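You operate a simulated robot arm through the tools that you are given. There is no shell and no other tool. Be economical: measure what you need, move in short steps, check, and stop when the job is done.

Carry out the task below with a simulated two-armed robot. There is one attempt and no reset: what you move stays moved.

JOB
Swap to the lamp on the green switch and turn it up till sensor 2 shows over 225 lux.
Fine: first the red dial to 1 and the red switch off; read the grey light meter and stop at the first mark that does it; leave the pack's other dials and switches.

The check looks at the end state, three seconds after you hand in, the way a careful person would. Anything else that was tipped, shoved, dropped, spilled or broken makes it a failure.

ROBOT AND FRAMES
Two 7-joint arms with two-finger parallel grippers on one trunk, on a base that drives. Base frame: it is fixed to the floor where the robot stands at the start and does not move with it; the origin is under the middle of the robot, x ahead of it, y to its left, z up. Lengths are in m, angles in rad, forces in N, time in s.
The left shoulder is at the start at [0.07, 0.13, 1.187], the right one opposite. With the tool pointing down near the work surface each hand reaches from about 0.1 to 0.5 m from the robot's upright axis, wherever it stands, measured 20 degrees to its own side. Places, roughly: blue lamp dial [0.5, -0.2, 0.8]; green lamp dial [0.5, -0.2, 0.8]; green lamp switch [0.4, -0.2, 0.8]; red lamp dial [0.5, 0, 0.8]; red lamp switch [0.4, 0, 0.8]; yellow lamp dial [0.5, -0.1, 0.8]. Payload 1.57 kg a hand.
The TCP of each hand is the grasp point between the finger pads, 0.03 m short of the fingertips. In the tool frame z runs along the fingers and y along their closing line. Largest opening 0.08 m; finger width 0.017, thickness 0.012; the body of the gripper, 0.04 by 0.082 m, starts 0.08 m behind the TCP.
Orientation is that of the tool frame in the base frame, as [roll, pitch, yaw] about the fixed x, y, z axes, in that order (R = Rz(yaw) Ry(pitch) Rx(roll)). With the fingers straight down and closing along the base's y, the tool's x points along the base's -x, its y along +y and its z along -z.

CONTROLS
- The arms move only by the tool nudge_tool. It takes "left_steps", "right_steps" or both (then of equal length, played together; a hand with none holds still); each is a list of rows, each a list of 7 numbers: the shift along the base's x, y, z in units of 300 mm (1.0 is 300 mm), then the turn, a rotation vector about the base's x, y, z in units of 60 degrees (1.0 is 60 degrees), then the closure, from 0 (fully open) to 1 (shut). In form: [[dx, dy, dz, rx, ry, rz, claw], ...]. A call has 1 to 10 rows; each row is the pose to reach, as a shift and turn from the pose commanded when the call began. A call with a number of a shift or a turn outside -1 to 1 is refused whole. Rows are played at 5 a second. More than 0.05 m and 0.15 rad between two rows, or a gripper value outside its range, and nothing of the call is played. Where a pose cannot be reached the arm comes as near as it can. A force on the tool above 40 N (or 10 N above the force at the start of the call, whichever is more), or a blocked arm, ends the call early, and 0.2 s more pass. Each finger travels about 0.108 m/s and halts on what it meets, pressing with about 41 N; the grip force reading is that of the motor and also rises with nothing between the fingers. The clock runs only during rows and for 0.2 s after the last one: add rows that repeat a pose to give the fingers time. The reply holds the time, the measured pose of the TCP, the force on the tool along the base axes, the opening and the grip force, in the units named above and with some noise, with the torque about the TCP (base axes, N m) and any sound that the robot's microphone picked up.
- Cameras (640 x 400 px; columns grow to the right, rows downward): "scene" is now at [0.1041, -0.0201, 1.3813]; the picture's right is [-0.24, -0.97, 0.00], its down [-0.81, 0.20, -0.55] and it looks along [0.54, -0.13, -0.83] (base axes); focal length 258 px, centre (320, 200). "left" rides on the left gripper at [0.072, 0.007, -0.122] in its tool frame; the picture's right is [-0.09, 1.00, 0.00], its down [-0.84, -0.08, -0.54] and it looks along [-0.54, -0.05, 0.84] (tool axes); focal length 238 px, centre (320, 200). "right" rides on the right gripper at [0.072, -0.007, -0.122] in its tool frame; the picture's right is [0.09, 1.00, 0.00], its down [-0.84, 0.08, -0.54] and it looks along [-0.54, 0.05, 0.84] (tool axes); focal length 238 px, centre (320, 200). There is no depth. A picture from a camera that has moved, and an enlarged one, comes with that camera's place and axes in the base frame and with its lens. The place of the scene camera against the robot may be out by one fixed shift of up to 0.018 m in any direction.
- capture(camera): a new picture of that camera. It takes no simulated time.
- move_column(by): slides the trunk up (or, below 0, down) by that many m; the arms and the scene camera ride with it, the base frame stays. It gives what a move gives, with no picture.
- steer(legs): drives the robot by 1 to 6 legs, each [ahead, left, turn to the left] in m, m and rad, along the robot's own axes; the way and the turn of a leg run together, so that a leg with both is an arc; at most 1.5 m and 3.142 rad a leg. The arms and the cameras ride along, it lands a little off, and it stops where it bumps. It gives what a move gives.
- pan_tilt(pan, tilt): turns the head with the scene camera to pan (to the left, within 1.501 rad either way) and tilt (down, from -0.506 to 1.204), counted from straight ahead of the robot. It gives what a move gives.
- zoom(camera, box): a new picture of the part [left, top, right, bottom] of that camera's present view, enlarged. It takes no simulated time.
- close_job(): hands the job in; it is judged then, once.

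Work in short steps. Places have to be worked out from the pictures, the camera data and where the tool is seen: move nearer, look again, correct. Check each grasp and each placing, and mend what went wrong. You have 120 turns and 108 pictures in all, those below and enlarged ones among them. Open the grippers and draw the arms clear of the work before you hand the job in, unless the task says otherwise; then end with one line.

The tools are called as a command line: name --argument value ..., lists and objects as JSON in quotes. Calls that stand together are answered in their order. nudge_tool: Moves the arms, as the interface text tells. Its arguments: {"type":"object","properties":{"left_steps":{"type":"array","items":{"type":"array","items":{"type":"number"}}},"right_steps":{"type":"array","items":{"type":"array","items":{"type":"number"}}}},"required":[]} The other tools are called the same way: move_column (by) slides the trunk up or down; steer (legs) drives the base; pan_tilt (pan, tilt) turns the head that bears the scene camera; capture (camera) takes a picture; zoom (camera, box) takes an enlarged picture of a part of a camera's view; close_job () hands the job in.

At the start:

```text
t: 0.0
left_tool_pos: [0.3276, 0.0258, 1.0748]
left_ee_rot: [3.141, 0.001, -3.141]
left_wrist_force: [1.3, 1.1, 0.2]
left_ft_torque: [0.01, 0.0, 0.01]
left_grip_width: 0.0801
left_grasp_force: 0.0
right_tool_pos: [0.3194, -0.204, 1.0591]
right_ee_rot: [3.142, -0.001, 3.141]
right_wrist_force: [0.2, 0.1, -0.4]
right_ft_torque: [-0.03, -0.01, 0.01]
right_grip_width: 0.08
right_grasp_force: 0.2
trunk travel left (down, up): [-0.825, 0.115]
robot x, y, heading: [0.0023, 0.0024, 0.001]
head pan, tilt: [-0.241, 0.983]
```

scene: 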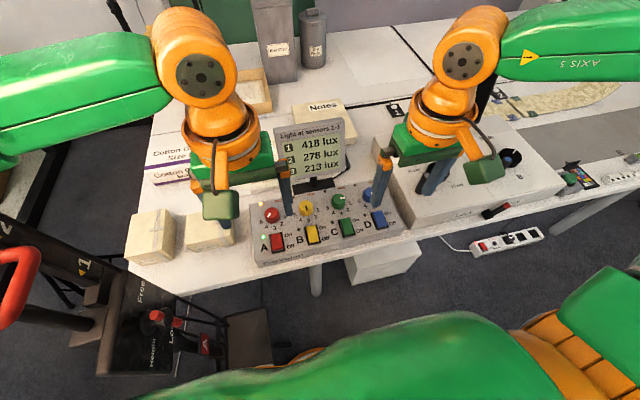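
right: 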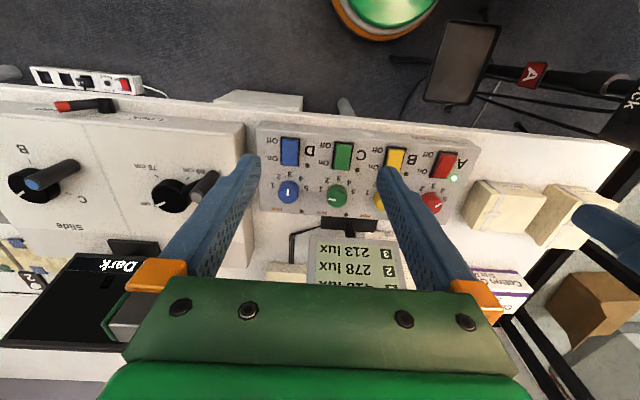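
left: 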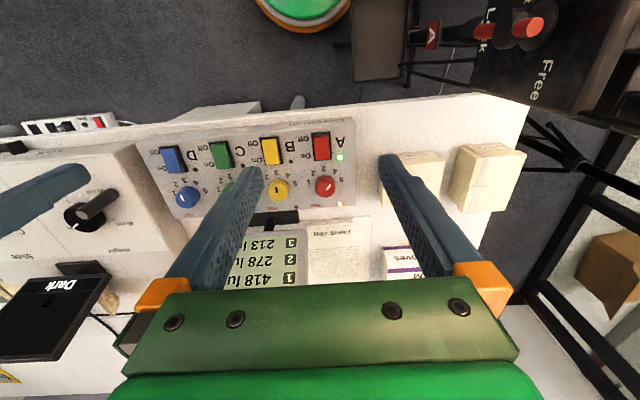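

The pack with four dials and switches is in view. I enlarge it to read the marks, the day sheet and the meter.

zoom --camera "scene" --box '[240, 110, 410, 270]'

zoom --camera "left" --box '[140, 110, 380, 290]'

zoom --camera "right" --box '[250, 110, 490, 290]'

```text
2.50 times, centred on (325, 190) of scene
camera zoom: at [0.1041, -0.0201, 1.3813], right [-0.24, -0.97, 0.0], down [-0.81, 0.2, -0.55], along [0.54, -0.13, -0.83], focal length 646 px, centre (308, 225)
```

zoom: 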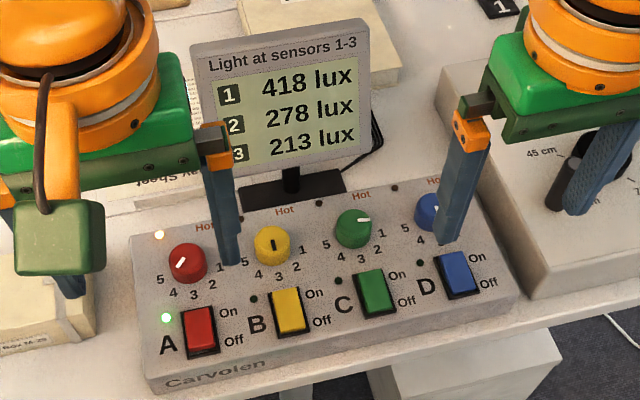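

```text
2.22 times, centred on (260, 200) of left
camera zoom: at [0.2547, 0.0322, 1.1963], right [0.09, 1.0, 0.0], down [0.84, -0.08, 0.54], along [0.54, -0.05, -0.84], focal length 530 px, centre (453, 200)
```

zoom: 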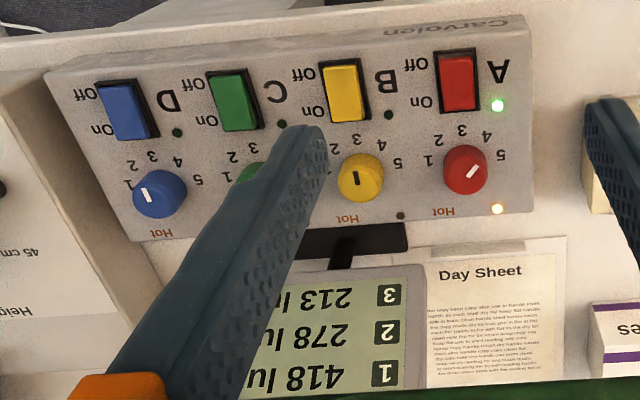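

```text
2.22 times, centred on (370, 200) of right
camera zoom: at [0.2465, -0.21, 1.1814], right [-0.09, 1.0, 0.0], down [0.84, 0.08, 0.54], along [0.54, 0.05, -0.84], focal length 530 px, centre (209, 200)
```

zoom: 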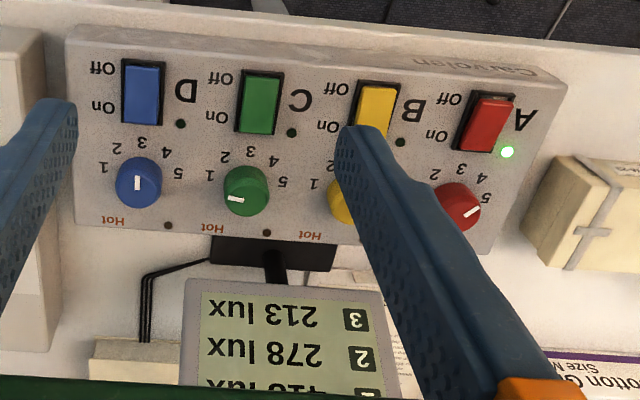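

Triangulating from both wrist cameras, the red dial is at about (0.472, 0.021, 0.81) and the green one at about (0.473, -0.158). I bring the left hand above the red dial for a closer look.

nudge_tool --left_steps '[[0.12, -0.004, -0.09, 0, 0, 0, 0], [0.24, -0.008, -0.18, 0, 0, 0, 0], [0.36, -0.012, -0.27, 0, 0, 0, 0], [0.48, -0.015, -0.36, 0, 0, 0, 0], [0.48, -0.015, -0.36, 0, 0, 0, 0]]'

capture --camera "left"

capture --camera "scene"

```text
t: 1.2
left_tool_pos: [0.4617, 0.0266, 0.9684]
left_ee_rot: [3.141, 0.0, 3.139]
left_wrist_force: [0.2, -0.1, 0.6]
left_ft_torque: [0.0, 0.01, -0.01]
left_grip_width: 0.0799
left_grasp_force: 0.1
left hand out of reach, approached as far as the arm can: row 4, 5
right_tool_pos: [0.3198, -0.203, 1.0591]
right_ee_rot: [3.14, 0.0, 3.141]
right_wrist_force: [0.2, 0.5, -0.1]
right_ft_torque: [-0.03, 0.04, -0.02]
right_grip_width: 0.08
right_grasp_force: 0.0
trunk travel left (down, up): [-0.825, 0.115]
robot x, y, heading: [0.0035, 0.0024, -0.001]
head pan, tilt: [-0.241, 0.983]
```

```text
101 pictures are left
camera left: at [0.3889, 0.0323, 1.0895], right [0.09, 1.0, 0.0], down [0.84, -0.08, 0.54], along [0.54, -0.05, -0.84], focal length 238 px, centre (320, 200)
```

left: 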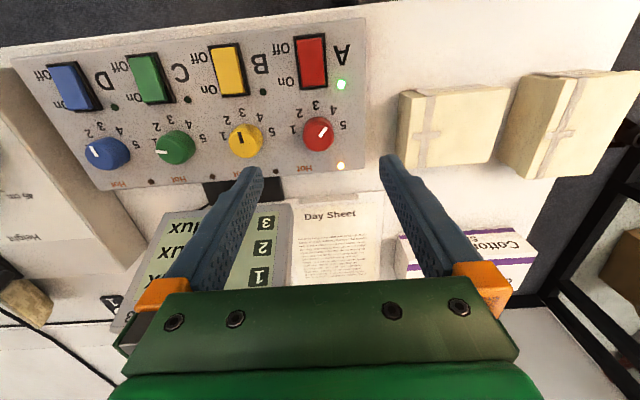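

```text
100 pictures are left
camera scene: at [0.1039, -0.019, 1.3813], right [-0.24, -0.97, 0.0], down [-0.81, 0.2, -0.55], along [0.54, -0.13, -0.83], focal length 258 px, centre (320, 200)
```

scene: 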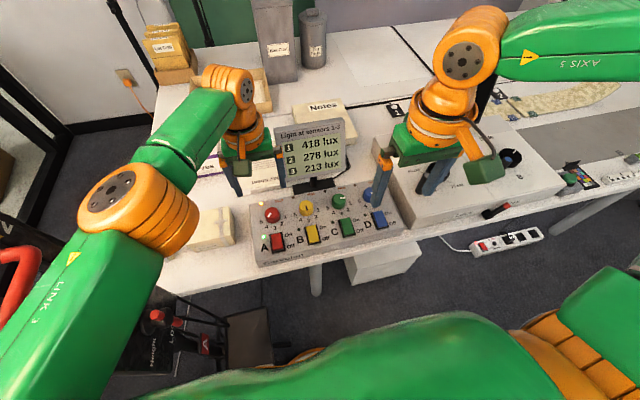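

The left arm falls about 1 cm short of the red dial, so I need to drive a few cm forward. I check the clearance around the base first.

pan_tilt --pan 0.3 --tilt 1.2

capture --camera "scene"

pan_tilt --pan -0.4 --tilt 1.2

capture --camera "scene"

```text
t: 2.2
left_tool_pos: [0.4628, 0.0262, 0.9698]
left_ee_rot: [3.141, 0.001, -3.141]
left_wrist_force: [-0.6, -0.6, 0.1]
left_ft_torque: [-0.01, 0.0, 0.01]
left_grip_width: 0.0801
left_grasp_force: 0.0
right_tool_pos: [0.3197, -0.205, 1.0588]
right_ee_rot: [-3.141, 0.0, -3.141]
right_wrist_force: [-0.8, -0.4, -0.4]
right_ft_torque: [0.0, -0.01, 0.02]
right_grip_width: 0.08
right_grasp_force: 0.1
trunk travel left (down, up): [-0.825, 0.115]
robot x, y, heading: [-0.0001, -0.001, -0.001]
head pan, tilt: [0.3, 1.201]
```

```text
99 pictures are left
camera scene: at [0.0889, 0.013, 1.3675], right [0.29, -0.96, 0.0], down [-0.89, -0.27, -0.36], along [0.35, 0.11, -0.93], focal length 258 px, centre (320, 200)
```

scene: 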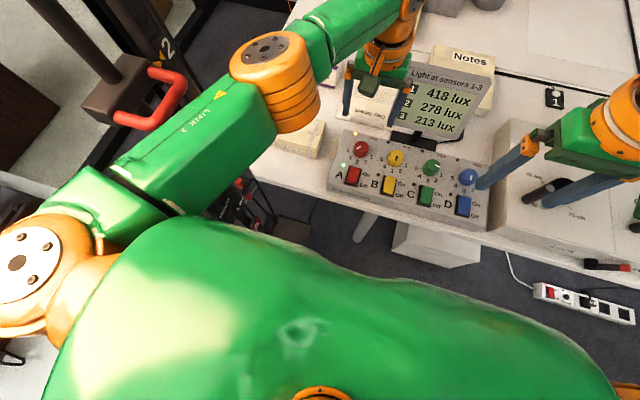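

```text
t: 3.2
left_tool_pos: [0.4618, 0.0268, 0.9703]
left_ee_rot: [-3.141, 0.0, 3.14]
left_wrist_force: [-0.2, 0.2, 0.3]
left_ft_torque: [-0.01, 0.03, 0.02]
left_grip_width: 0.0803
left_grasp_force: 0.1
right_tool_pos: [0.3187, -0.2038, 1.0604]
right_ee_rot: [3.141, 0.003, 3.141]
right_wrist_force: [0.2, 0.9, 1.0]
right_ft_torque: [-0.02, 0.06, -0.02]
right_grip_width: 0.0803
right_grasp_force: 0.1
trunk travel left (down, up): [-0.825, 0.115]
robot x, y, heading: [-0.0023, 0.0029, -0.002]
head pan, tilt: [-0.4, 1.201]
```

```text
98 pictures are left
camera scene: at [0.0869, -0.0248, 1.3675], right [-0.39, -0.92, 0.0], down [-0.86, 0.36, -0.36], along [0.33, -0.14, -0.93], focal length 258 px, centre (320, 200)
```

scene: 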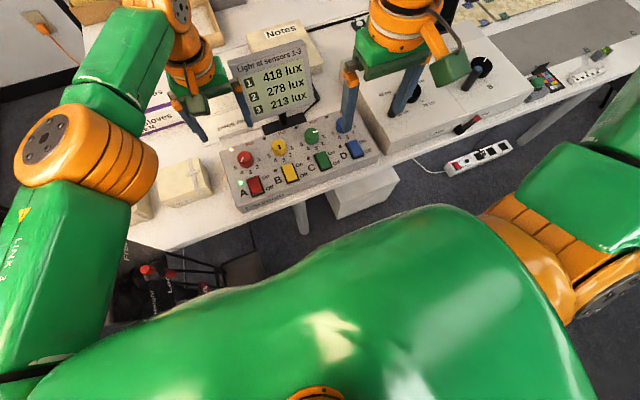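

The chest hides the base, and a small tray stands near it at front left. I draw the left hand back and up and use the wrist cameras to see the space in front of the base.

nudge_tool --left_steps '[[-0.13, 0.0, 0.1, 0, 0, 0, 0], [-0.26, 0.0, 0.2, 0, 0, 0, 0], [-0.4, 0.0, 0.28, 0, 0, 0, 0], [-0.54, 0.0, 0.36, 0, 0, 0, 0], [-0.68, 0, 0.36, 0, 0, 0, 0]]' --right_steps '[[-0.05, 0.0, 0, 0, 0, 0, 0], [-0.1, 0.0, 0, 0, 0, 0, 0], [-0.15, 0, 0, 0, 0, 0, 0], [-0.2, 0, 0, 0, 0, 0, 0], [-0.25, 0, 0, 0, 0, 0, 0]]'

capture --camera "left"

capture --camera "right"

```text
t: 4.4
left_tool_pos: [0.2561, 0.0237, 1.0771]
left_ee_rot: [3.141, 0.003, -3.14]
left_wrist_force: [-0.1, -0.7, 0.6]
left_ft_torque: [0.01, -0.03, 0.0]
left_grip_width: 0.08
left_grasp_force: 0.1
right_tool_pos: [0.2429, -0.2027, 1.0607]
right_ee_rot: [3.141, 0.002, 3.142]
right_wrist_force: [0.4, -0.2, -0.4]
right_ft_torque: [0.01, 0.01, -0.01]
right_grip_width: 0.0798
right_grasp_force: 0.0
trunk travel left (down, up): [-0.825, 0.115]
robot x, y, heading: [-0.0044, -0.0025, 0.005]
head pan, tilt: [-0.4, 1.201]
```

```text
97 pictures are left
camera left: at [0.1844, 0.0301, 1.1989], right [0.09, 1.0, 0.0], down [0.84, -0.08, 0.54], along [0.54, -0.05, -0.84], focal length 238 px, centre (320, 200)
```

left: 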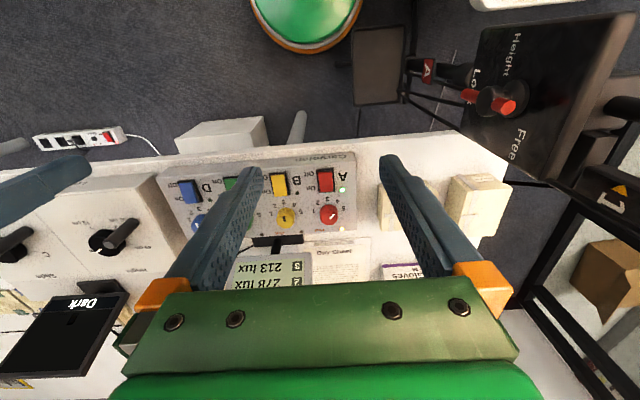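

```text
96 pictures are left
camera right: at [0.1707, -0.2092, 1.1818], right [-0.09, 1.0, 0.0], down [0.84, 0.08, 0.54], along [0.54, 0.05, -0.84], focal length 238 px, centre (320, 200)
```

right: 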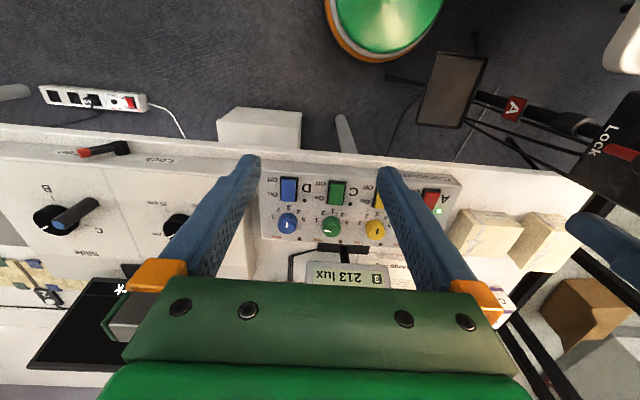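

The floor ahead is clear and the tray stands to the left. I drive 0.10 m right, away from the tray, then 0.07 m forward.

steer --legs '[[0, -0.1, 0], [0.07, 0, 0]]'

pan_tilt --pan -0.05 --tilt 0.95

capture --camera "left"

capture --camera "scene"

```text
t: 6.2
left_tool_pos: [0.3227, -0.0752, 1.0797]
left_ee_rot: [-3.14, 0.005, 3.142]
left_wrist_force: [-0.8, 0.2, -0.3]
left_ft_torque: [0.0, -0.03, -0.02]
left_grip_width: 0.0802
left_grasp_force: 0.1
right_tool_pos: [0.3083, -0.3023, 1.0621]
right_ee_rot: [-3.139, 0.008, 3.141]
right_wrist_force: [-1.0, 0.0, -0.5]
right_ft_torque: [0.02, -0.05, 0.02]
right_grip_width: 0.0799
right_grasp_force: 0.0
trunk travel left (down, up): [-0.825, 0.115]
robot x, y, heading: [0.0674, -0.1012, 0.003]
head pan, tilt: [-0.4, 1.201]
```

```text
t: 7.0
left_tool_pos: [0.3287, -0.0763, 1.0774]
left_ee_rot: [3.142, 0.0, -3.141]
left_wrist_force: [0.7, 0.9, 0.9]
left_ft_torque: [-0.02, 0.04, 0.0]
left_grip_width: 0.08
left_grasp_force: 0.1
right_tool_pos: [0.3152, -0.304, 1.0594]
right_ee_rot: [-3.14, 0.001, -3.141]
right_wrist_force: [-0.2, 0.1, -0.5]
right_ft_torque: [0.01, 0.01, 0.03]
right_grip_width: 0.0798
right_grasp_force: 0.1
trunk travel left (down, up): [-0.825, 0.115]
robot x, y, heading: [0.0728, -0.1015, 0.004]
head pan, tilt: [-0.051, 0.949]
```

```text
95 pictures are left
camera left: at [0.2565, -0.0701, 1.1983], right [0.09, 1.0, 0.0], down [0.84, -0.08, 0.54], along [0.54, -0.05, -0.84], focal length 238 px, centre (320, 200)
```

left: 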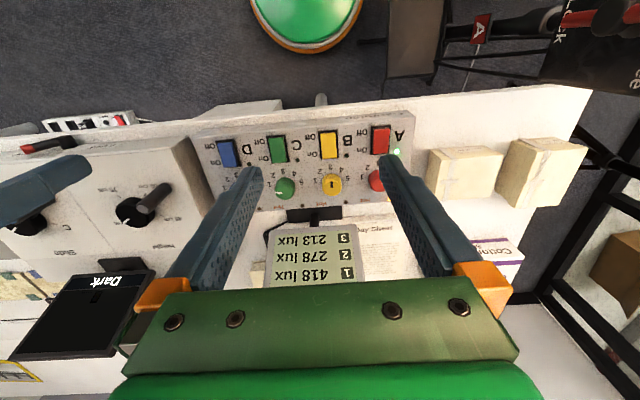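

```text
94 pictures are left
camera scene: at [0.1778, -0.1072, 1.3836], right [-0.05, -1.0, 0.0], down [-0.81, 0.04, -0.58], along [0.58, -0.03, -0.81], focal length 258 px, centre (320, 200)
```

scene: 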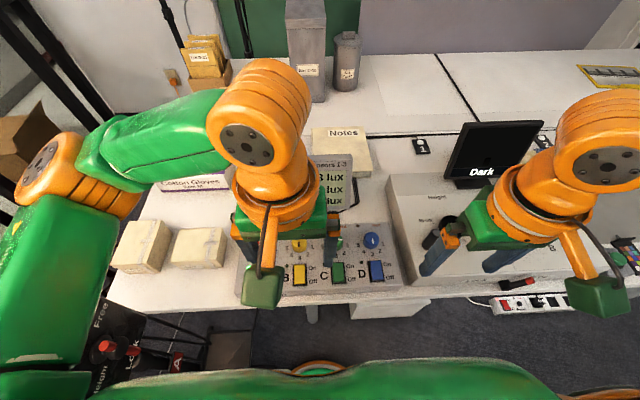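

Driving went well. Now I bring the left hand above the red dial at z = 0.93.

nudge_tool --left_steps '[[0.08, 0.054, -0.08, 0, 0, 0, 0], [0.16, 0.108, -0.16, 0, 0, 0, 0], [0.24, 0.162, -0.24, 0, 0, 0, 0], [0.32, 0.216, -0.32, 0, 0, 0, 0], [0.4, 0.27, -0.4, 0, 0, 0, 0], [0.483, 0.324, -0.49, 0, 0, 0, 0], [0.483, 0.324, -0.49, 0, 0, 0, 0]]'

capture --camera "left"

capture --camera "scene"

```text
t: 8.6
left_tool_pos: [0.4747, 0.0215, 0.932]
left_ee_rot: [-3.141, 0.0, -3.14]
left_wrist_force: [0.3, 0.4, -0.4]
left_ft_torque: [0.01, 0.03, 0.01]
left_grip_width: 0.0801
left_grasp_force: 0.0
right_tool_pos: [0.3135, -0.3027, 1.0598]
right_ee_rot: [3.141, -0.001, -3.141]
right_wrist_force: [-0.4, 0.8, 0.1]
right_ft_torque: [0.01, 0.01, -0.01]
right_grip_width: 0.0801
right_grasp_force: 0.1
trunk travel left (down, up): [-0.825, 0.115]
robot x, y, heading: [0.0661, -0.1009, -0.001]
head pan, tilt: [-0.051, 0.949]
```

```text
93 pictures are left
camera left: at [0.4022, 0.0278, 1.0519], right [0.09, 1.0, 0.0], down [0.84, -0.08, 0.54], along [0.54, -0.05, -0.84], focal length 238 px, centre (320, 200)
```

left: 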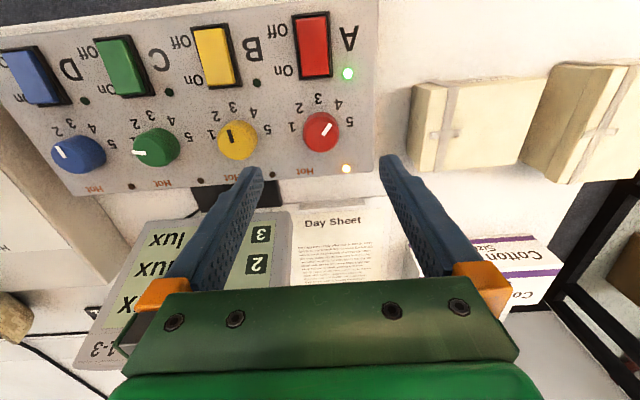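

```text
92 pictures are left
camera scene: at [0.1762, -0.1069, 1.3838], right [-0.05, -1.0, 0.0], down [-0.81, 0.04, -0.58], along [0.58, -0.03, -0.81], focal length 258 px, centre (320, 200)
```

scene: 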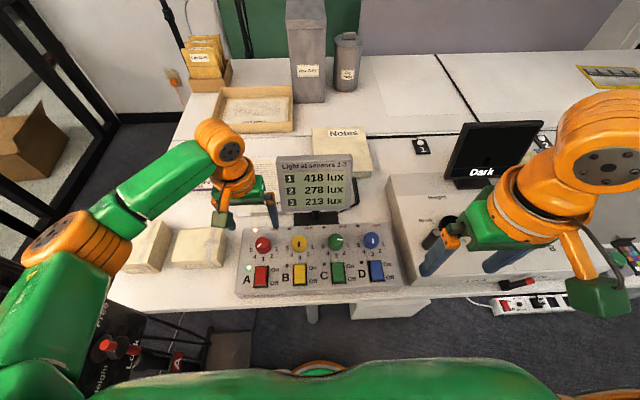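

zoom --camera "left" --box '[240, 0, 400, 200]'

zoom --camera "scene" --box '[230, 220, 410, 300]'

```text
2.00 times, centred on (320, 100) of left
camera zoom: at [0.4022, 0.0278, 1.0519], right [0.09, 1.0, 0.0], down [0.84, -0.08, 0.54], along [0.54, -0.05, -0.84], focal length 477 px, centre (320, 400)
```

zoom: 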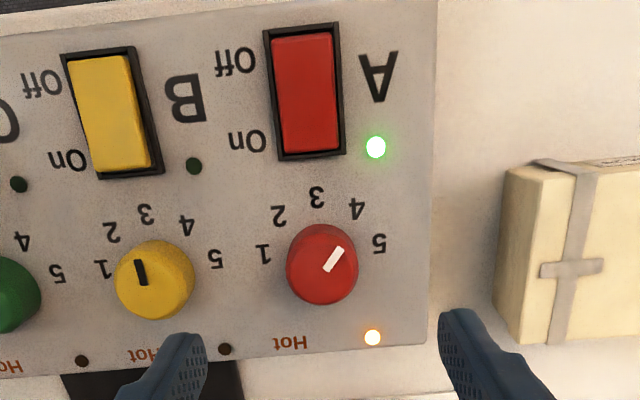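

```text
3.56 times, centred on (320, 260) of scene
camera zoom: at [0.1762, -0.1069, 1.3838], right [-0.05, -1.0, 0.0], down [-0.81, 0.04, -0.58], along [0.58, -0.03, -0.81], focal length 919 px, centre (320, -13)
```

zoom: 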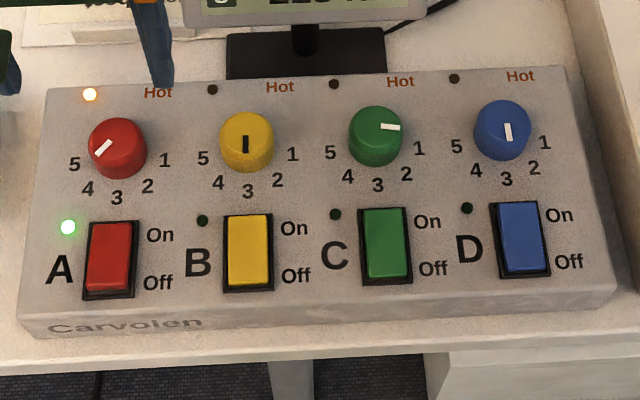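

The red pointer sits at mark 4, with marks 45° apart and 1 towards -y, so it needs +135° (counter-clockwise from above). The knob is about 35 mm wide with its top near z = 0.81. I pre-turn the hand by -45° and come down to z = 0.87.

nudge_tool --left_steps '[[0, 0, 0, 0, 0, -0.125, 0.25], [0, 0, 0, 0, 0, -0.25, 0.25], [0, 0, 0, 0, 0, -0.375, 0.25], [0, 0, 0, 0, 0, -0.5, 0.25], [0, 0, 0, 0, 0, -0.625, 0.25], [0, 0, 0, 0, 0, -0.75, 0.25], [0, 0, -0.1, 0, 0, -0.75, 0.25], [0, 0, -0.2, 0, 0, -0.75, 0.25], [0, 0, -0.2, 0, 0, -0.75, 0.25]]'

capture --camera "left"

capture --camera "scene"

```text
t: 10.6
left_tool_pos: [0.4722, 0.0217, 0.872]
left_ee_rot: [3.14, 0.0, 2.355]
left_wrist_force: [-0.1, -0.1, -0.1]
left_ft_torque: [0.0, 0.01, -0.01]
left_grip_width: 0.0599
left_grasp_force: 0.1
right_tool_pos: [0.3143, -0.3015, 1.0603]
right_ee_rot: [3.141, 0.0, -3.141]
right_wrist_force: [-0.8, -0.4, -0.2]
right_ft_torque: [0.0, 0.0, 0.01]
right_grip_width: 0.08
right_grasp_force: 0.0
trunk travel left (down, up): [-0.825, 0.115]
robot x, y, heading: [0.0672, -0.0996, -0.001]
head pan, tilt: [-0.051, 0.949]
```

```text
89 pictures are left
camera left: at [0.425, 0.0768, 0.9923], right [0.77, 0.64, 0.0], down [0.54, -0.65, 0.54], along [0.35, -0.42, -0.84], focal length 238 px, centre (320, 200)
```

left: 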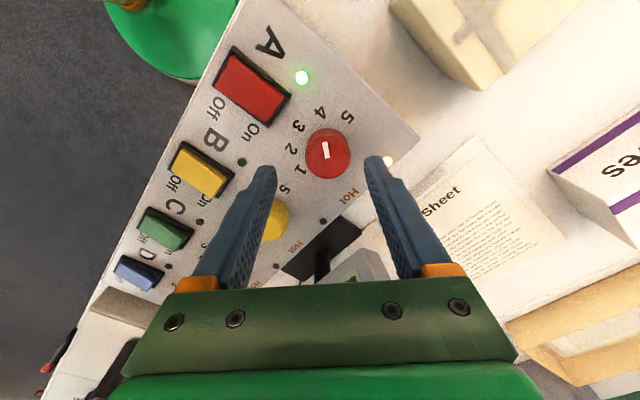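

```text
88 pictures are left
camera scene: at [0.1764, -0.1069, 1.3837], right [-0.05, -1.0, 0.0], down [-0.81, 0.04, -0.58], along [0.58, -0.03, -0.81], focal length 258 px, centre (320, 200)
```

scene: 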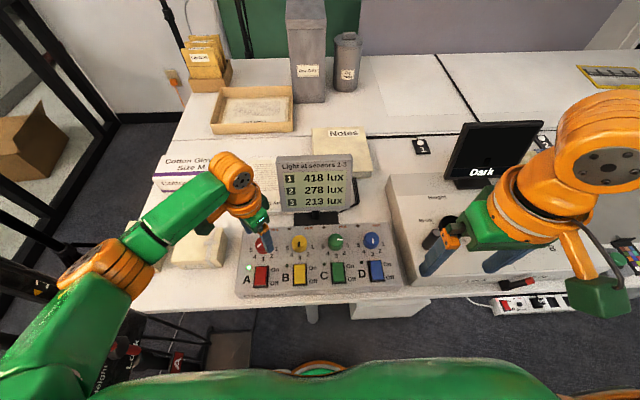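

The knob appears at about (0.475, 0.025). I correct a few mm and come down to z = 0.828, watching the force.

nudge_tool --left_steps '[[0.007, 0.012, -0.05, 0, 0, 0, 0.25], [0.007, 0.012, -0.1, 0, 0, 0, 0.25], [0.007, 0.012, -0.147, 0, 0, 0, 0.25], [0.007, 0.012, -0.147, 0, 0, 0, 0.25]]'

capture --camera "left"

zoom --camera "scene" --box '[220, 180, 320, 300]'

```text
t: 11.6
left_tool_pos: [0.4743, 0.0253, 0.8264]
left_ee_rot: [-3.141, 0.0, 2.356]
left_wrist_force: [-0.6, 0.2, 0.2]
left_ft_torque: [0.0, 0.03, -0.03]
left_grip_width: 0.0602
left_grasp_force: 0.0
right_tool_pos: [0.3145, -0.303, 1.0606]
right_ee_rot: [3.14, 0.001, 3.141]
right_wrist_force: [-0.5, -0.2, -0.1]
right_ft_torque: [0.01, 0.02, 0.01]
right_grip_width: 0.0801
right_grasp_force: 0.0
trunk travel left (down, up): [-0.825, 0.115]
robot x, y, heading: [0.0697, -0.0994, -0.006]
head pan, tilt: [-0.051, 0.949]
```

```text
87 pictures are left
camera left: at [0.4274, 0.0804, 0.9475], right [0.77, 0.64, 0.0], down [0.54, -0.65, 0.54], along [0.35, -0.42, -0.84], focal length 238 px, centre (320, 200)
```

left: 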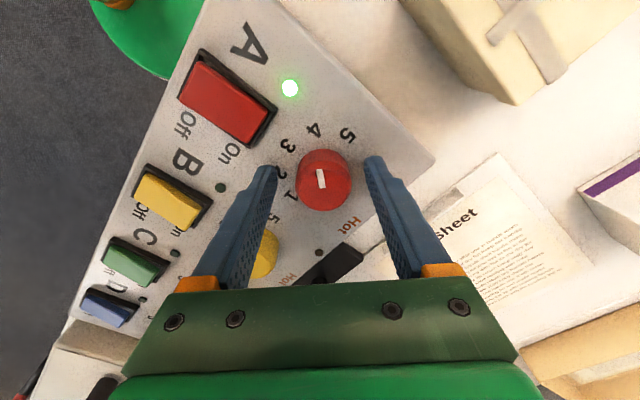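

```text
3.33 times, centred on (270, 240) of scene
camera zoom: at [0.1766, -0.1068, 1.3837], right [-0.05, -1.0, 0.0], down [-0.81, 0.04, -0.58], along [0.58, -0.03, -0.81], focal length 862 px, centre (487, 67)
```

zoom: 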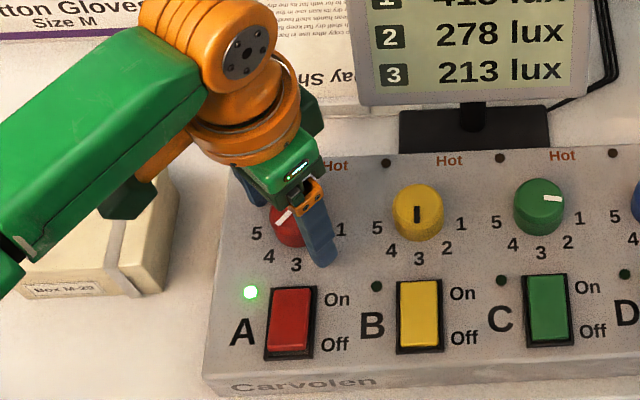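

The fingers straddle the knob well centred. I close on it.

nudge_tool --left_steps '[[0, 0, 0, 0, 0, 0, 0.5], [0, 0, 0, 0, 0, 0, 0.7], [0, 0, 0, 0, 0, 0, 0.7], [0, 0, 0, 0, 0, 0, 0.7]]'

```text
t: 12.6
left_tool_pos: [0.4767, 0.0261, 0.826]
left_ee_rot: [3.141, 0.0, 2.354]
left_wrist_force: [5.9, 5.7, 5.9]
left_ft_torque: [0.45, -0.11, 0.01]
left_grip_width: 0.0365
left_grasp_force: 43.4
right_tool_pos: [0.3139, -0.3019, 1.06]
right_ee_rot: [-3.138, 0.002, -3.141]
right_wrist_force: [0.6, -0.8, 0.0]
right_ft_torque: [-0.01, -0.02, -0.01]
right_grip_width: 0.08
right_grasp_force: 0.0
trunk travel left (down, up): [-0.825, 0.115]
robot x, y, heading: [0.066, -0.0998, -0.003]
head pan, tilt: [-0.051, 0.949]
```

Gripped at 36.5 mm. I turn +45° to mark 3 and check.

nudge_tool --left_steps '[[0, 0, 0, 0, 0, 0.125, 0.7], [0, 0, 0, 0, 0, 0.25, 0.7], [0, 0, 0, 0, 0, 0.375, 0.7], [0, 0, 0, 0, 0, 0.5, 0.7], [0, 0, 0, 0, 0, 0.625, 0.7], [0, 0, 0, 0, 0, 0.75, 0.7], [0, 0, 0, 0, 0, 0.75, 0.7]]'

capture --camera "left"

zoom --camera "scene" --box '[220, 130, 360, 300]'

```text
t: 14.2
left_tool_pos: [0.4726, 0.0227, 0.8268]
left_ee_rot: [3.14, -0.001, -3.141]
left_wrist_force: [-6.1, -9.5, -6.6]
left_ft_torque: [-0.48, -0.19, -0.1]
left_grip_width: 0.0364
left_grasp_force: 43.1
right_tool_pos: [0.3141, -0.3067, 1.0602]
right_ee_rot: [3.14, 0.003, 3.141]
right_wrist_force: [-0.3, -0.2, 0.3]
right_ft_torque: [0.0, 0.02, 0.0]
right_grip_width: 0.0799
right_grasp_force: 0.1
trunk travel left (down, up): [-0.825, 0.115]
robot x, y, heading: [0.0704, -0.0975, -0.002]
head pan, tilt: [-0.051, 0.949]
```

```text
85 pictures are left
camera left: at [0.4009, 0.0282, 0.9478], right [0.09, 1.0, 0.0], down [0.84, -0.08, 0.54], along [0.54, -0.05, -0.84], focal length 238 px, centre (320, 200)
```

left: 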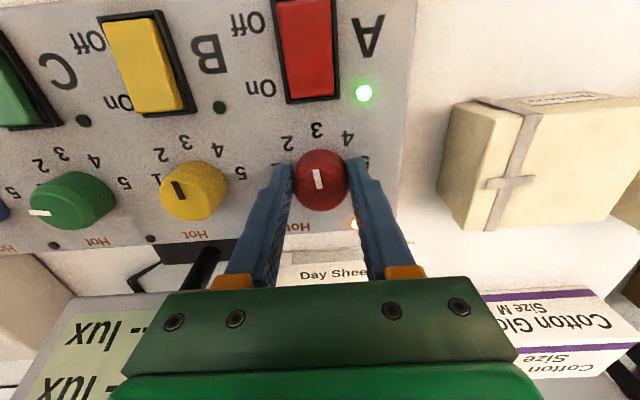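

```text
2.35 times, centred on (290, 215) of scene
camera zoom: at [0.1754, -0.1102, 1.3837], right [-0.05, -1.0, 0.0], down [-0.81, 0.04, -0.58], along [0.58, -0.03, -0.81], focal length 608 px, centre (391, 165)
```

zoom: 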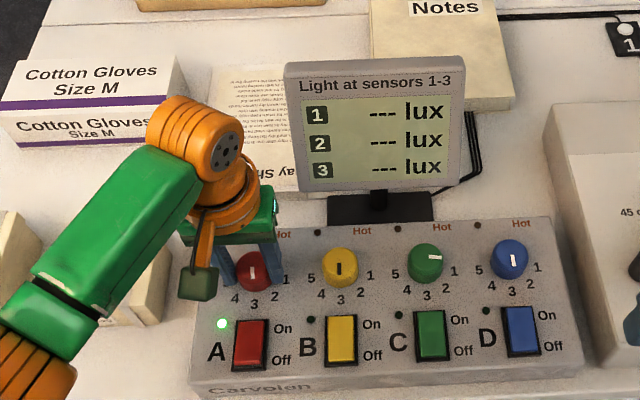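

The red pointer is now at 3 and the meter blanks while it settles. I continue +45° to mark 2.

nudge_tool --left_steps '[[0, 0, 0, 0, 0, 0.125, 0.7], [0, 0, 0, 0, 0, 0.25, 0.7], [0, 0, 0, 0, 0, 0.375, 0.7], [0, 0, 0, 0, 0, 0.5, 0.7], [0, 0, 0, 0, 0, 0.625, 0.7], [0, 0, 0, 0, 0, 0.75, 0.7], [0, 0, 0, 0, 0, 0.75, 0.7]]'

capture --camera "left"

```text
t: 15.8
left_tool_pos: [0.4757, 0.0177, 0.8283]
left_ee_rot: [3.136, 0.001, -2.357]
left_wrist_force: [-4.8, -23.8, -13.8]
left_ft_torque: [-0.8, 0.57, -0.08]
left_grip_width: 0.0361
left_grasp_force: 42.9
right_tool_pos: [0.315, -0.3095, 1.0578]
right_ee_rot: [3.134, -0.001, 3.139]
right_wrist_force: [0.5, 0.4, 0.1]
right_ft_torque: [-0.01, 0.05, -0.02]
right_grip_width: 0.08
right_grasp_force: 0.0
trunk travel left (down, up): [-0.825, 0.115]
robot x, y, heading: [0.0667, -0.0997, -0.006]
head pan, tilt: [-0.051, 0.949]
```

```text
83 pictures are left
camera left: at [0.4195, -0.0291, 0.948], right [-0.64, 0.77, 0.0], down [0.65, 0.54, 0.54], along [0.42, 0.35, -0.84], focal length 238 px, centre (320, 200)
```

left: 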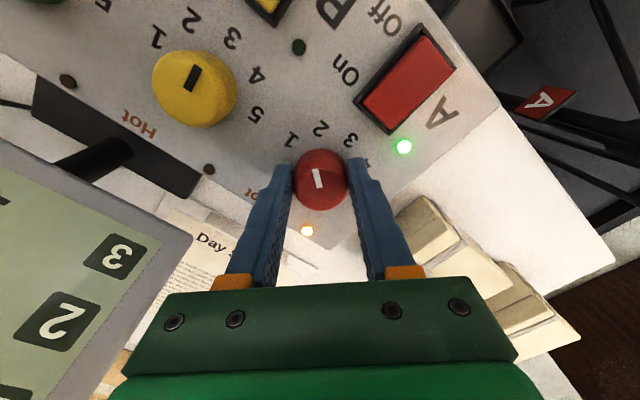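

The pointer followed the hand to mark 2, but the side force rose to 24 N, so I release, lift and compare the pack's position.

nudge_tool --left_steps '[[0, 0, 0, 0, 0, 0, 0.45], [0, 0, 0, 0, 0, 0, 0.25], [0, 0, 0, 0, 0, 0, 0.25], [0, 0, 0.1, 0, 0, 0, 0.25], [0, 0, 0.2, 0, 0, 0, 0.25], [0, 0, 0.25, 0, 0, 0, 0.25]]'

zoom --camera "scene" --box '[220, 130, 420, 300]'

capture --camera "left"

```text
t: 17.2
left_tool_pos: [0.4754, 0.0261, 0.9004]
left_ee_rot: [3.141, 0.0, -2.357]
left_wrist_force: [0.4, 0.1, 1.0]
left_ft_torque: [-0.01, 0.01, 0.02]
left_grip_width: 0.0601
left_grasp_force: 0.1
right_tool_pos: [0.3147, -0.3017, 1.0603]
right_ee_rot: [3.14, 0.0, 3.14]
right_wrist_force: [-0.7, -0.2, 0.2]
right_ft_torque: [-0.02, 0.0, -0.01]
right_grip_width: 0.0801
right_grasp_force: 0.1
trunk travel left (down, up): [-0.825, 0.115]
robot x, y, heading: [0.0662, -0.1048, -0.001]
head pan, tilt: [-0.051, 0.949]
```

```text
2.35 times, centred on (320, 215) of scene
camera zoom: at [0.1768, -0.1061, 1.3837], right [-0.05, -1.0, 0.0], down [-0.81, 0.04, -0.58], along [0.58, -0.03, -0.81], focal length 608 px, centre (320, 165)
```

zoom: 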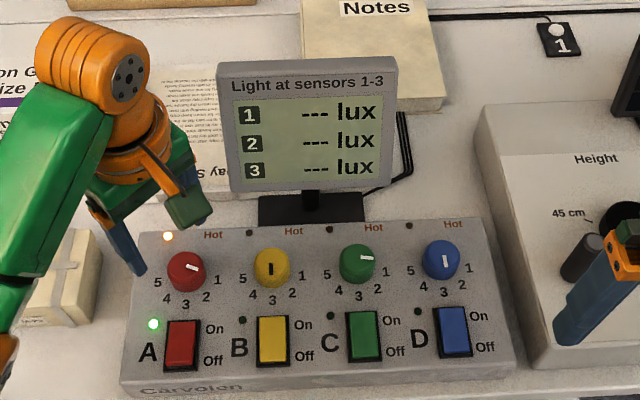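

```text
81 pictures are left
camera left: at [0.4188, -0.0209, 1.0216], right [-0.64, 0.77, 0.0], down [0.65, 0.54, 0.54], along [0.42, 0.35, -0.84], focal length 238 px, centre (320, 200)
```

left: 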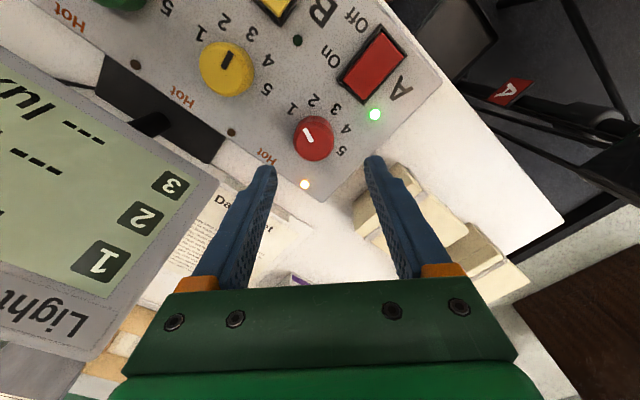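

I zoom in on the red knob to see exactly where its pointer stands.

zoom --camera "left" --box '[240, 80, 400, 200]'

zoom --camera "scene" --box '[250, 220, 350, 290]'

```text
3.33 times, centred on (320, 140) of left
camera zoom: at [0.4188, -0.0209, 1.0216], right [-0.64, 0.77, 0.0], down [0.65, 0.54, 0.54], along [0.42, 0.35, -0.84], focal length 794 px, centre (320, 400)
```

zoom: 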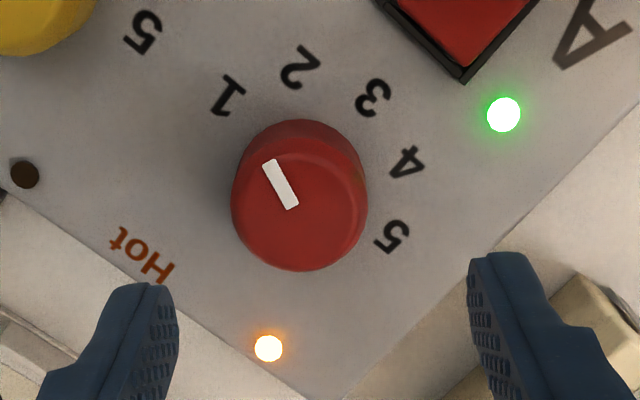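

```text
5.71 times, centred on (300, 255) of scene
camera zoom: at [0.1768, -0.1061, 1.3837], right [-0.05, -1.0, 0.0], down [-0.81, 0.04, -0.58], along [0.58, -0.03, -0.81], focal length 1477 px, centre (434, -114)
```

zoom: 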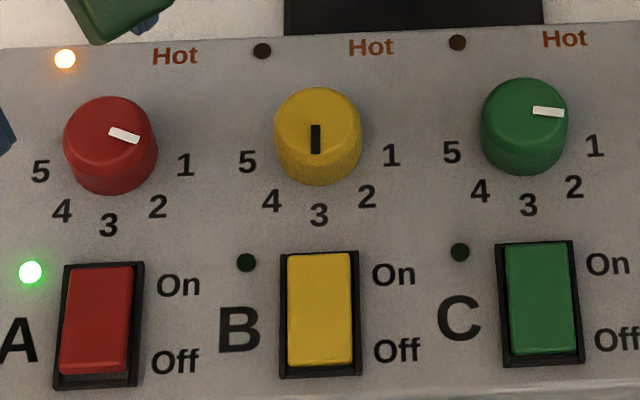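

From the wrist camera, the marks lie on a circle centred at (0.479, 0.0225) with 40° spacing, and the pointer is 68° from mark 3. That leaves about 12° to mark 1 at 80°. I regrasp, better centred.

nudge_tool --left_steps '[[0.012, -0.012, -0.08, 0, 0, 0, 0.25], [0.012, -0.012, -0.16, 0, 0, 0, 0.25], [0.012, -0.012, -0.243, 0, 0, 0, 0.25], [0.012, -0.012, -0.243, 0, 0, 0, 0.5], [0.012, -0.012, -0.243, 0, 0, 0, 0.6], [0.012, -0.012, -0.243, 0, 0, 0, 0.6], [0.012, -0.012, -0.243, 0, 0, 0, 0.6]]'

zoom --camera "left" --box '[240, 80, 400, 220]'

```text
t: 18.8
left_tool_pos: [0.4777, 0.0214, 0.8283]
left_ee_rot: [-3.14, 0.0, -2.356]
left_wrist_force: [-3.4, 1.9, -6.2]
left_ft_torque: [0.53, -0.74, -0.02]
left_grip_width: 0.0366
left_grasp_force: 43.5
right_tool_pos: [0.3142, -0.3021, 1.0605]
right_ee_rot: [3.141, -0.001, -3.14]
right_wrist_force: [0.6, -0.6, 0.0]
right_ft_torque: [0.01, 0.01, -0.01]
right_grip_width: 0.08
right_grasp_force: 0.2
trunk travel left (down, up): [-0.825, 0.115]
robot x, y, heading: [0.0692, -0.1001, -0.0]
head pan, tilt: [-0.051, 0.949]
```

```text
2.86 times, centred on (320, 150) of left
camera zoom: at [0.4227, -0.0253, 0.9487], right [-0.64, 0.77, 0.0], down [0.65, 0.54, 0.54], along [0.42, 0.35, -0.84], focal length 681 px, centre (320, 343)
```

zoom: 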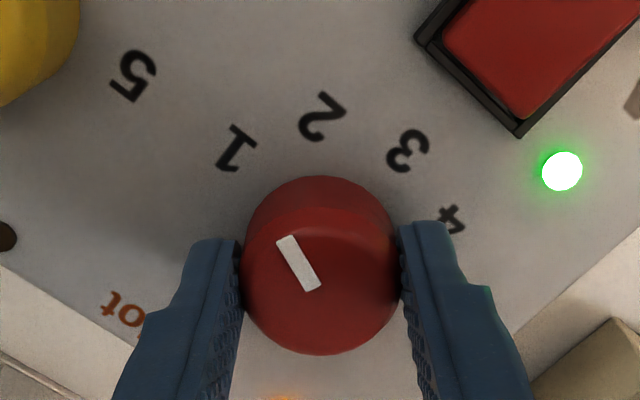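

Gripped again with small forces. I turn +14° to mark 1.

nudge_tool --left_steps '[[0, 0, 0, 0, 0, 0.08, 0.6], [0, 0, 0, 0, 0, 0.16, 0.6], [0, 0, 0, 0, 0, 0.235, 0.6], [0, 0, 0, 0, 0, 0.235, 0.6]]'

nudge_tool --left_steps '[[0, 0, 0, 0, 0, 0, 0.45], [0, 0, 0, 0, 0, 0, 0.25], [0, 0, 0, 0, 0, 0, 0.25], [0, 0, 0.1, 0, 0, 0, 0.25], [0, 0, 0.2, 0, 0, 0, 0.25], [0, 0, 0.25, 0, 0, 0, 0.25]]'

zoom --camera "left" --box '[240, 80, 400, 200]'

zoom --camera "scene" --box '[250, 220, 350, 290]'

```text
t: 19.8
left_tool_pos: [0.4795, 0.0213, 0.8273]
left_ee_rot: [3.14, -0.002, -2.111]
left_wrist_force: [-2.6, 0.2, -10.6]
left_ft_torque: [-0.1, 0.06, -0.65]
left_grip_width: 0.0359
left_grasp_force: 42.4
right_tool_pos: [0.3147, -0.3012, 1.0595]
right_ee_rot: [3.141, -0.001, 3.14]
right_wrist_force: [0.1, 1.0, -0.1]
right_ft_torque: [0.02, 0.0, 0.02]
right_grip_width: 0.0803
right_grasp_force: 0.1
trunk travel left (down, up): [-0.825, 0.115]
robot x, y, heading: [0.0672, -0.0997, 0.006]
head pan, tilt: [-0.051, 0.949]
```

```text
t: 21.2
left_tool_pos: [0.4781, 0.0231, 0.9032]
left_ee_rot: [3.139, 0.001, -2.111]
left_wrist_force: [0.2, 0.3, 0.7]
left_ft_torque: [0.02, 0.01, 0.02]
left_grip_width: 0.06
left_grasp_force: 0.0
right_tool_pos: [0.3138, -0.3023, 1.0603]
right_ee_rot: [3.141, 0.0, -3.141]
right_wrist_force: [0.1, -0.4, 0.6]
right_ft_torque: [-0.02, -0.01, -0.04]
right_grip_width: 0.0801
right_grasp_force: 0.1
trunk travel left (down, up): [-0.825, 0.115]
robot x, y, heading: [0.0679, -0.1007, -0.002]
head pan, tilt: [-0.051, 0.949]
```

```text
3.33 times, centred on (320, 140) of left
camera zoom: at [0.4342, -0.0363, 1.0251], right [-0.81, 0.59, 0.0], down [0.5, 0.68, 0.54], along [0.32, 0.44, -0.84], focal length 794 px, centre (320, 400)
```

zoom: 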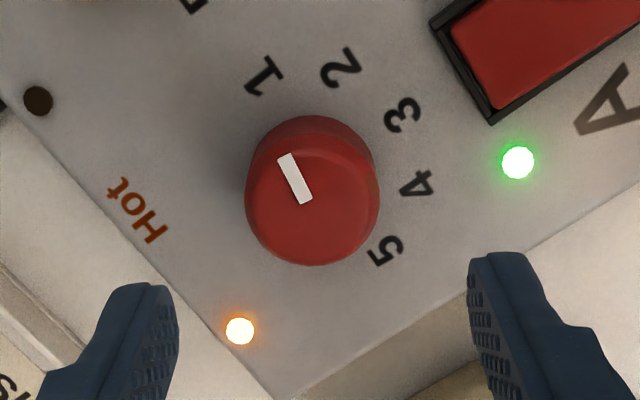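

```text
5.71 times, centred on (300, 255) of scene
camera zoom: at [0.1768, -0.1058, 1.3837], right [-0.05, -1.0, 0.0], down [-0.81, 0.04, -0.58], along [0.58, -0.03, -0.81], focal length 1477 px, centre (434, -114)
```

zoom: 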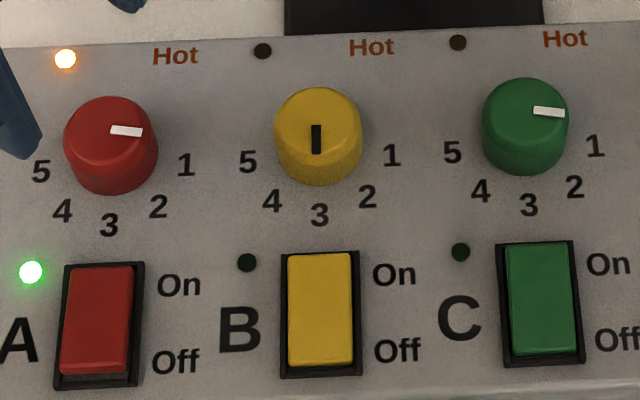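

The red pointer now matches the green one at mark 1, and the pack hasn't moved. Next I turn the hand back to straight, close it, and move above the near (Off) end of the red switch at about (0.391, 0.0215).

nudge_tool --left_steps '[[0, 0, 0.05, 0, 0, -0.123, 0.5], [-0.04, 0, 0.05, 0, 0, -0.246, 1], [-0.08, 0, 0.05, 0, 0, -0.369, 1], [-0.12, 0, 0.05, 0, 0, -0.492, 1], [-0.16, 0, 0.05, 0, 0, -0.615, 1], [-0.2, 0, 0.05, 0, 0, -0.738, 1], [-0.25, -0.003, 0.03, 0, 0, -0.861, 1], [-0.29, -0.005, 0, 0, 0, -0.984, 1], [-0.29, -0.005, -0.08, 0, 0, -0.984, 1], [-0.29, -0.005, -0.08, 0, 0, -0.984, 1]]'

capture --camera "left"

zoom --camera "scene" --box '[220, 130, 420, 300]'

```text
t: 23.4
left_tool_pos: [0.3913, 0.021, 0.8791]
left_ee_rot: [-3.141, 0.001, 3.141]
left_wrist_force: [-0.6, 0.2, 0.1]
left_ft_torque: [0.02, 0.0, 0.0]
left_grip_width: 0.0001
left_grasp_force: 21.3
right_tool_pos: [0.3135, -0.3029, 1.0603]
right_ee_rot: [-3.141, 0.001, 3.141]
right_wrist_force: [-0.6, -0.1, -0.1]
right_ft_torque: [0.01, 0.02, 0.02]
right_grip_width: 0.0801
right_grasp_force: 0.0
trunk travel left (down, up): [-0.825, 0.115]
robot x, y, heading: [0.0675, -0.1008, 0.001]
head pan, tilt: [-0.051, 0.949]
```

```text
75 pictures are left
camera left: at [0.3185, 0.0261, 1.0], right [0.09, 1.0, 0.0], down [0.84, -0.08, 0.54], along [0.54, -0.05, -0.84], focal length 238 px, centre (320, 200)
```

left: 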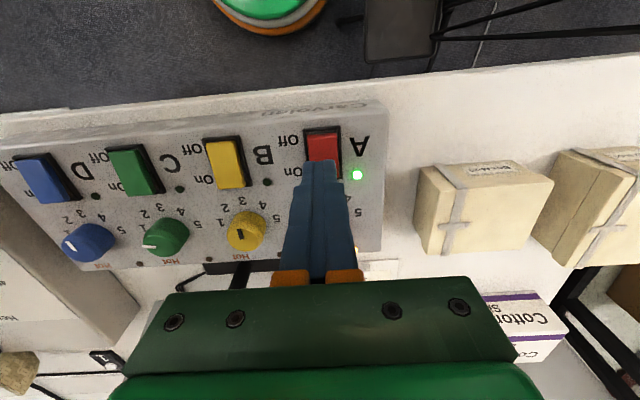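

```text
2.35 times, centred on (320, 215) of scene
camera zoom: at [0.1766, -0.1069, 1.3837], right [-0.05, -1.0, 0.0], down [-0.81, 0.04, -0.58], along [0.58, -0.03, -0.81], focal length 608 px, centre (320, 165)
```

zoom: 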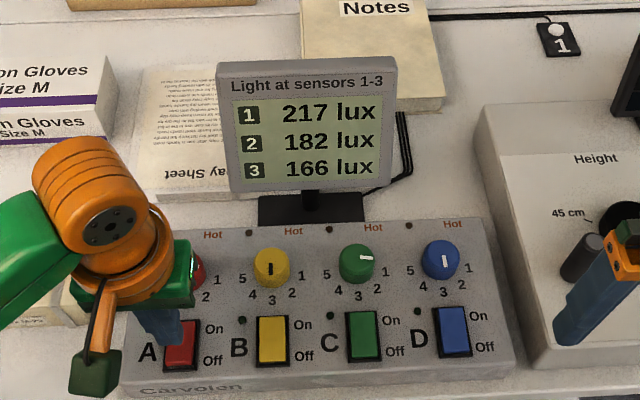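

The closed fingertips are over the Off end. I press down in small steps.

nudge_tool --left_steps '[[0, 0, -0.05, 0, 0, 0, 1], [0, 0, -0.1, 0, 0, 0, 1], [0, 0, -0.14, 0, 0, 0, 1], [0, 0, -0.155, 0, 0, 0, 1], [0, 0, -0.17, 0, 0, 0, 1]]'

zoom --camera "scene" --box '[220, 130, 420, 300]'

capture --camera "left"

```text
t: 24.6
left_tool_pos: [0.3899, 0.0207, 0.8324]
left_ee_rot: [-3.141, 0.013, -3.138]
left_wrist_force: [4.2, 6.1, 40.9]
left_ft_torque: [0.16, -0.5, 0.06]
left_grip_width: 0.0002
left_grasp_force: 21.2
right_tool_pos: [0.3105, -0.3033, 1.0619]
right_ee_rot: [-3.141, 0.005, 3.141]
right_wrist_force: [-0.3, -0.2, -0.2]
right_ft_torque: [-0.01, 0.0, 0.01]
right_grip_width: 0.08
right_grasp_force: 0.0
trunk travel left (down, up): [-0.825, 0.115]
robot x, y, heading: [0.0697, -0.1001, -0.003]
head pan, tilt: [-0.051, 0.949]
```

```text
2.35 times, centred on (320, 215) of scene
camera zoom: at [0.1709, -0.1074, 1.3851], right [-0.05, -1.0, 0.0], down [-0.81, 0.04, -0.59], along [0.58, -0.03, -0.81], focal length 608 px, centre (320, 165)
```

zoom: 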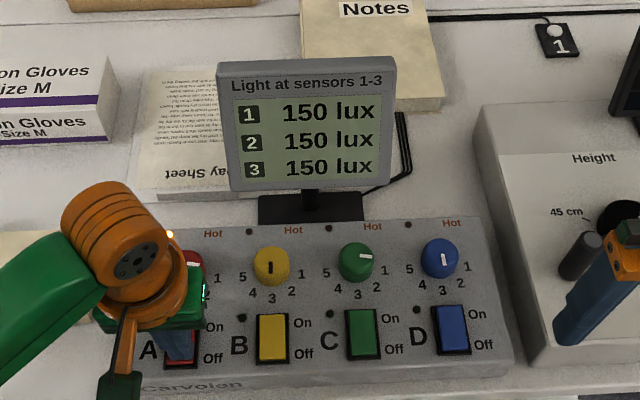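

```text
72 pictures are left
camera left: at [0.3165, 0.0249, 0.9525], right [0.09, 1.0, 0.0], down [0.83, -0.07, 0.55], along [0.55, -0.05, -0.83], focal length 238 px, centre (320, 200)
```

left: 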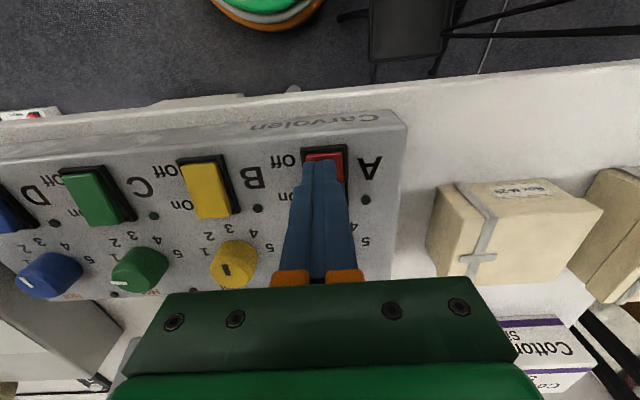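

The red switch is off: its green light is out and the meter shows the 150 lux background. I lift the left hand, open it and move it away to the left and back. Then I check the pack.

nudge_tool --left_steps '[[0, 0, 0.1, 0, 0, 0, 1], [0, 0, 0.25, 0, 0, 0, 1], [-0.03, 0.05, 0.4, 0, 0, 0, 0.5], [-0.08, 0.12, 0.52, 0, 0, 0, 0], [-0.13, 0.2, 0.64, 0, 0, 0, 0], [-0.18, 0.3, 0.7, 0, 0, 0, 0], [-0.18, 0.3, 0.7, 0, 0, 0, 0]]'

zoom --camera "scene" --box '[220, 130, 420, 300]'

```text
t: 26.0
left_tool_pos: [0.3242, 0.0416, 0.9795]
left_ee_rot: [-3.068, -0.228, 3.001]
left_wrist_force: [-0.9, 0.2, 0.2]
left_ft_torque: [0.0, 0.04, 0.0]
left_grip_width: 0.0799
left_grasp_force: 0.0
right_tool_pos: [0.3287, -0.325, 1.0434]
right_ee_rot: [3.13, -0.021, 3.131]
right_wrist_force: [0.0, 0.1, -0.6]
right_ft_torque: [0.03, 0.03, -0.03]
right_grip_width: 0.0802
right_grasp_force: 0.0
trunk travel left (down, up): [-0.825, 0.115]
robot x, y, heading: [0.0617, -0.1109, -0.009]
head pan, tilt: [-0.051, 0.949]
stopped in row 6 (left hand): the arm was blocked; the commanded pose is now the measured one
```

```text
2.35 times, centred on (320, 215) of scene
camera zoom: at [0.2005, -0.1314, 1.3719], right [-0.06, -1.0, -0.01], down [-0.82, 0.06, -0.56], along [0.56, -0.03, -0.83], focal length 608 px, centre (320, 165)
```

zoom: 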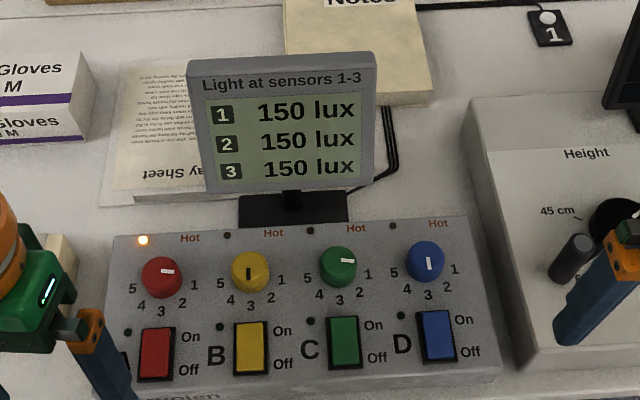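

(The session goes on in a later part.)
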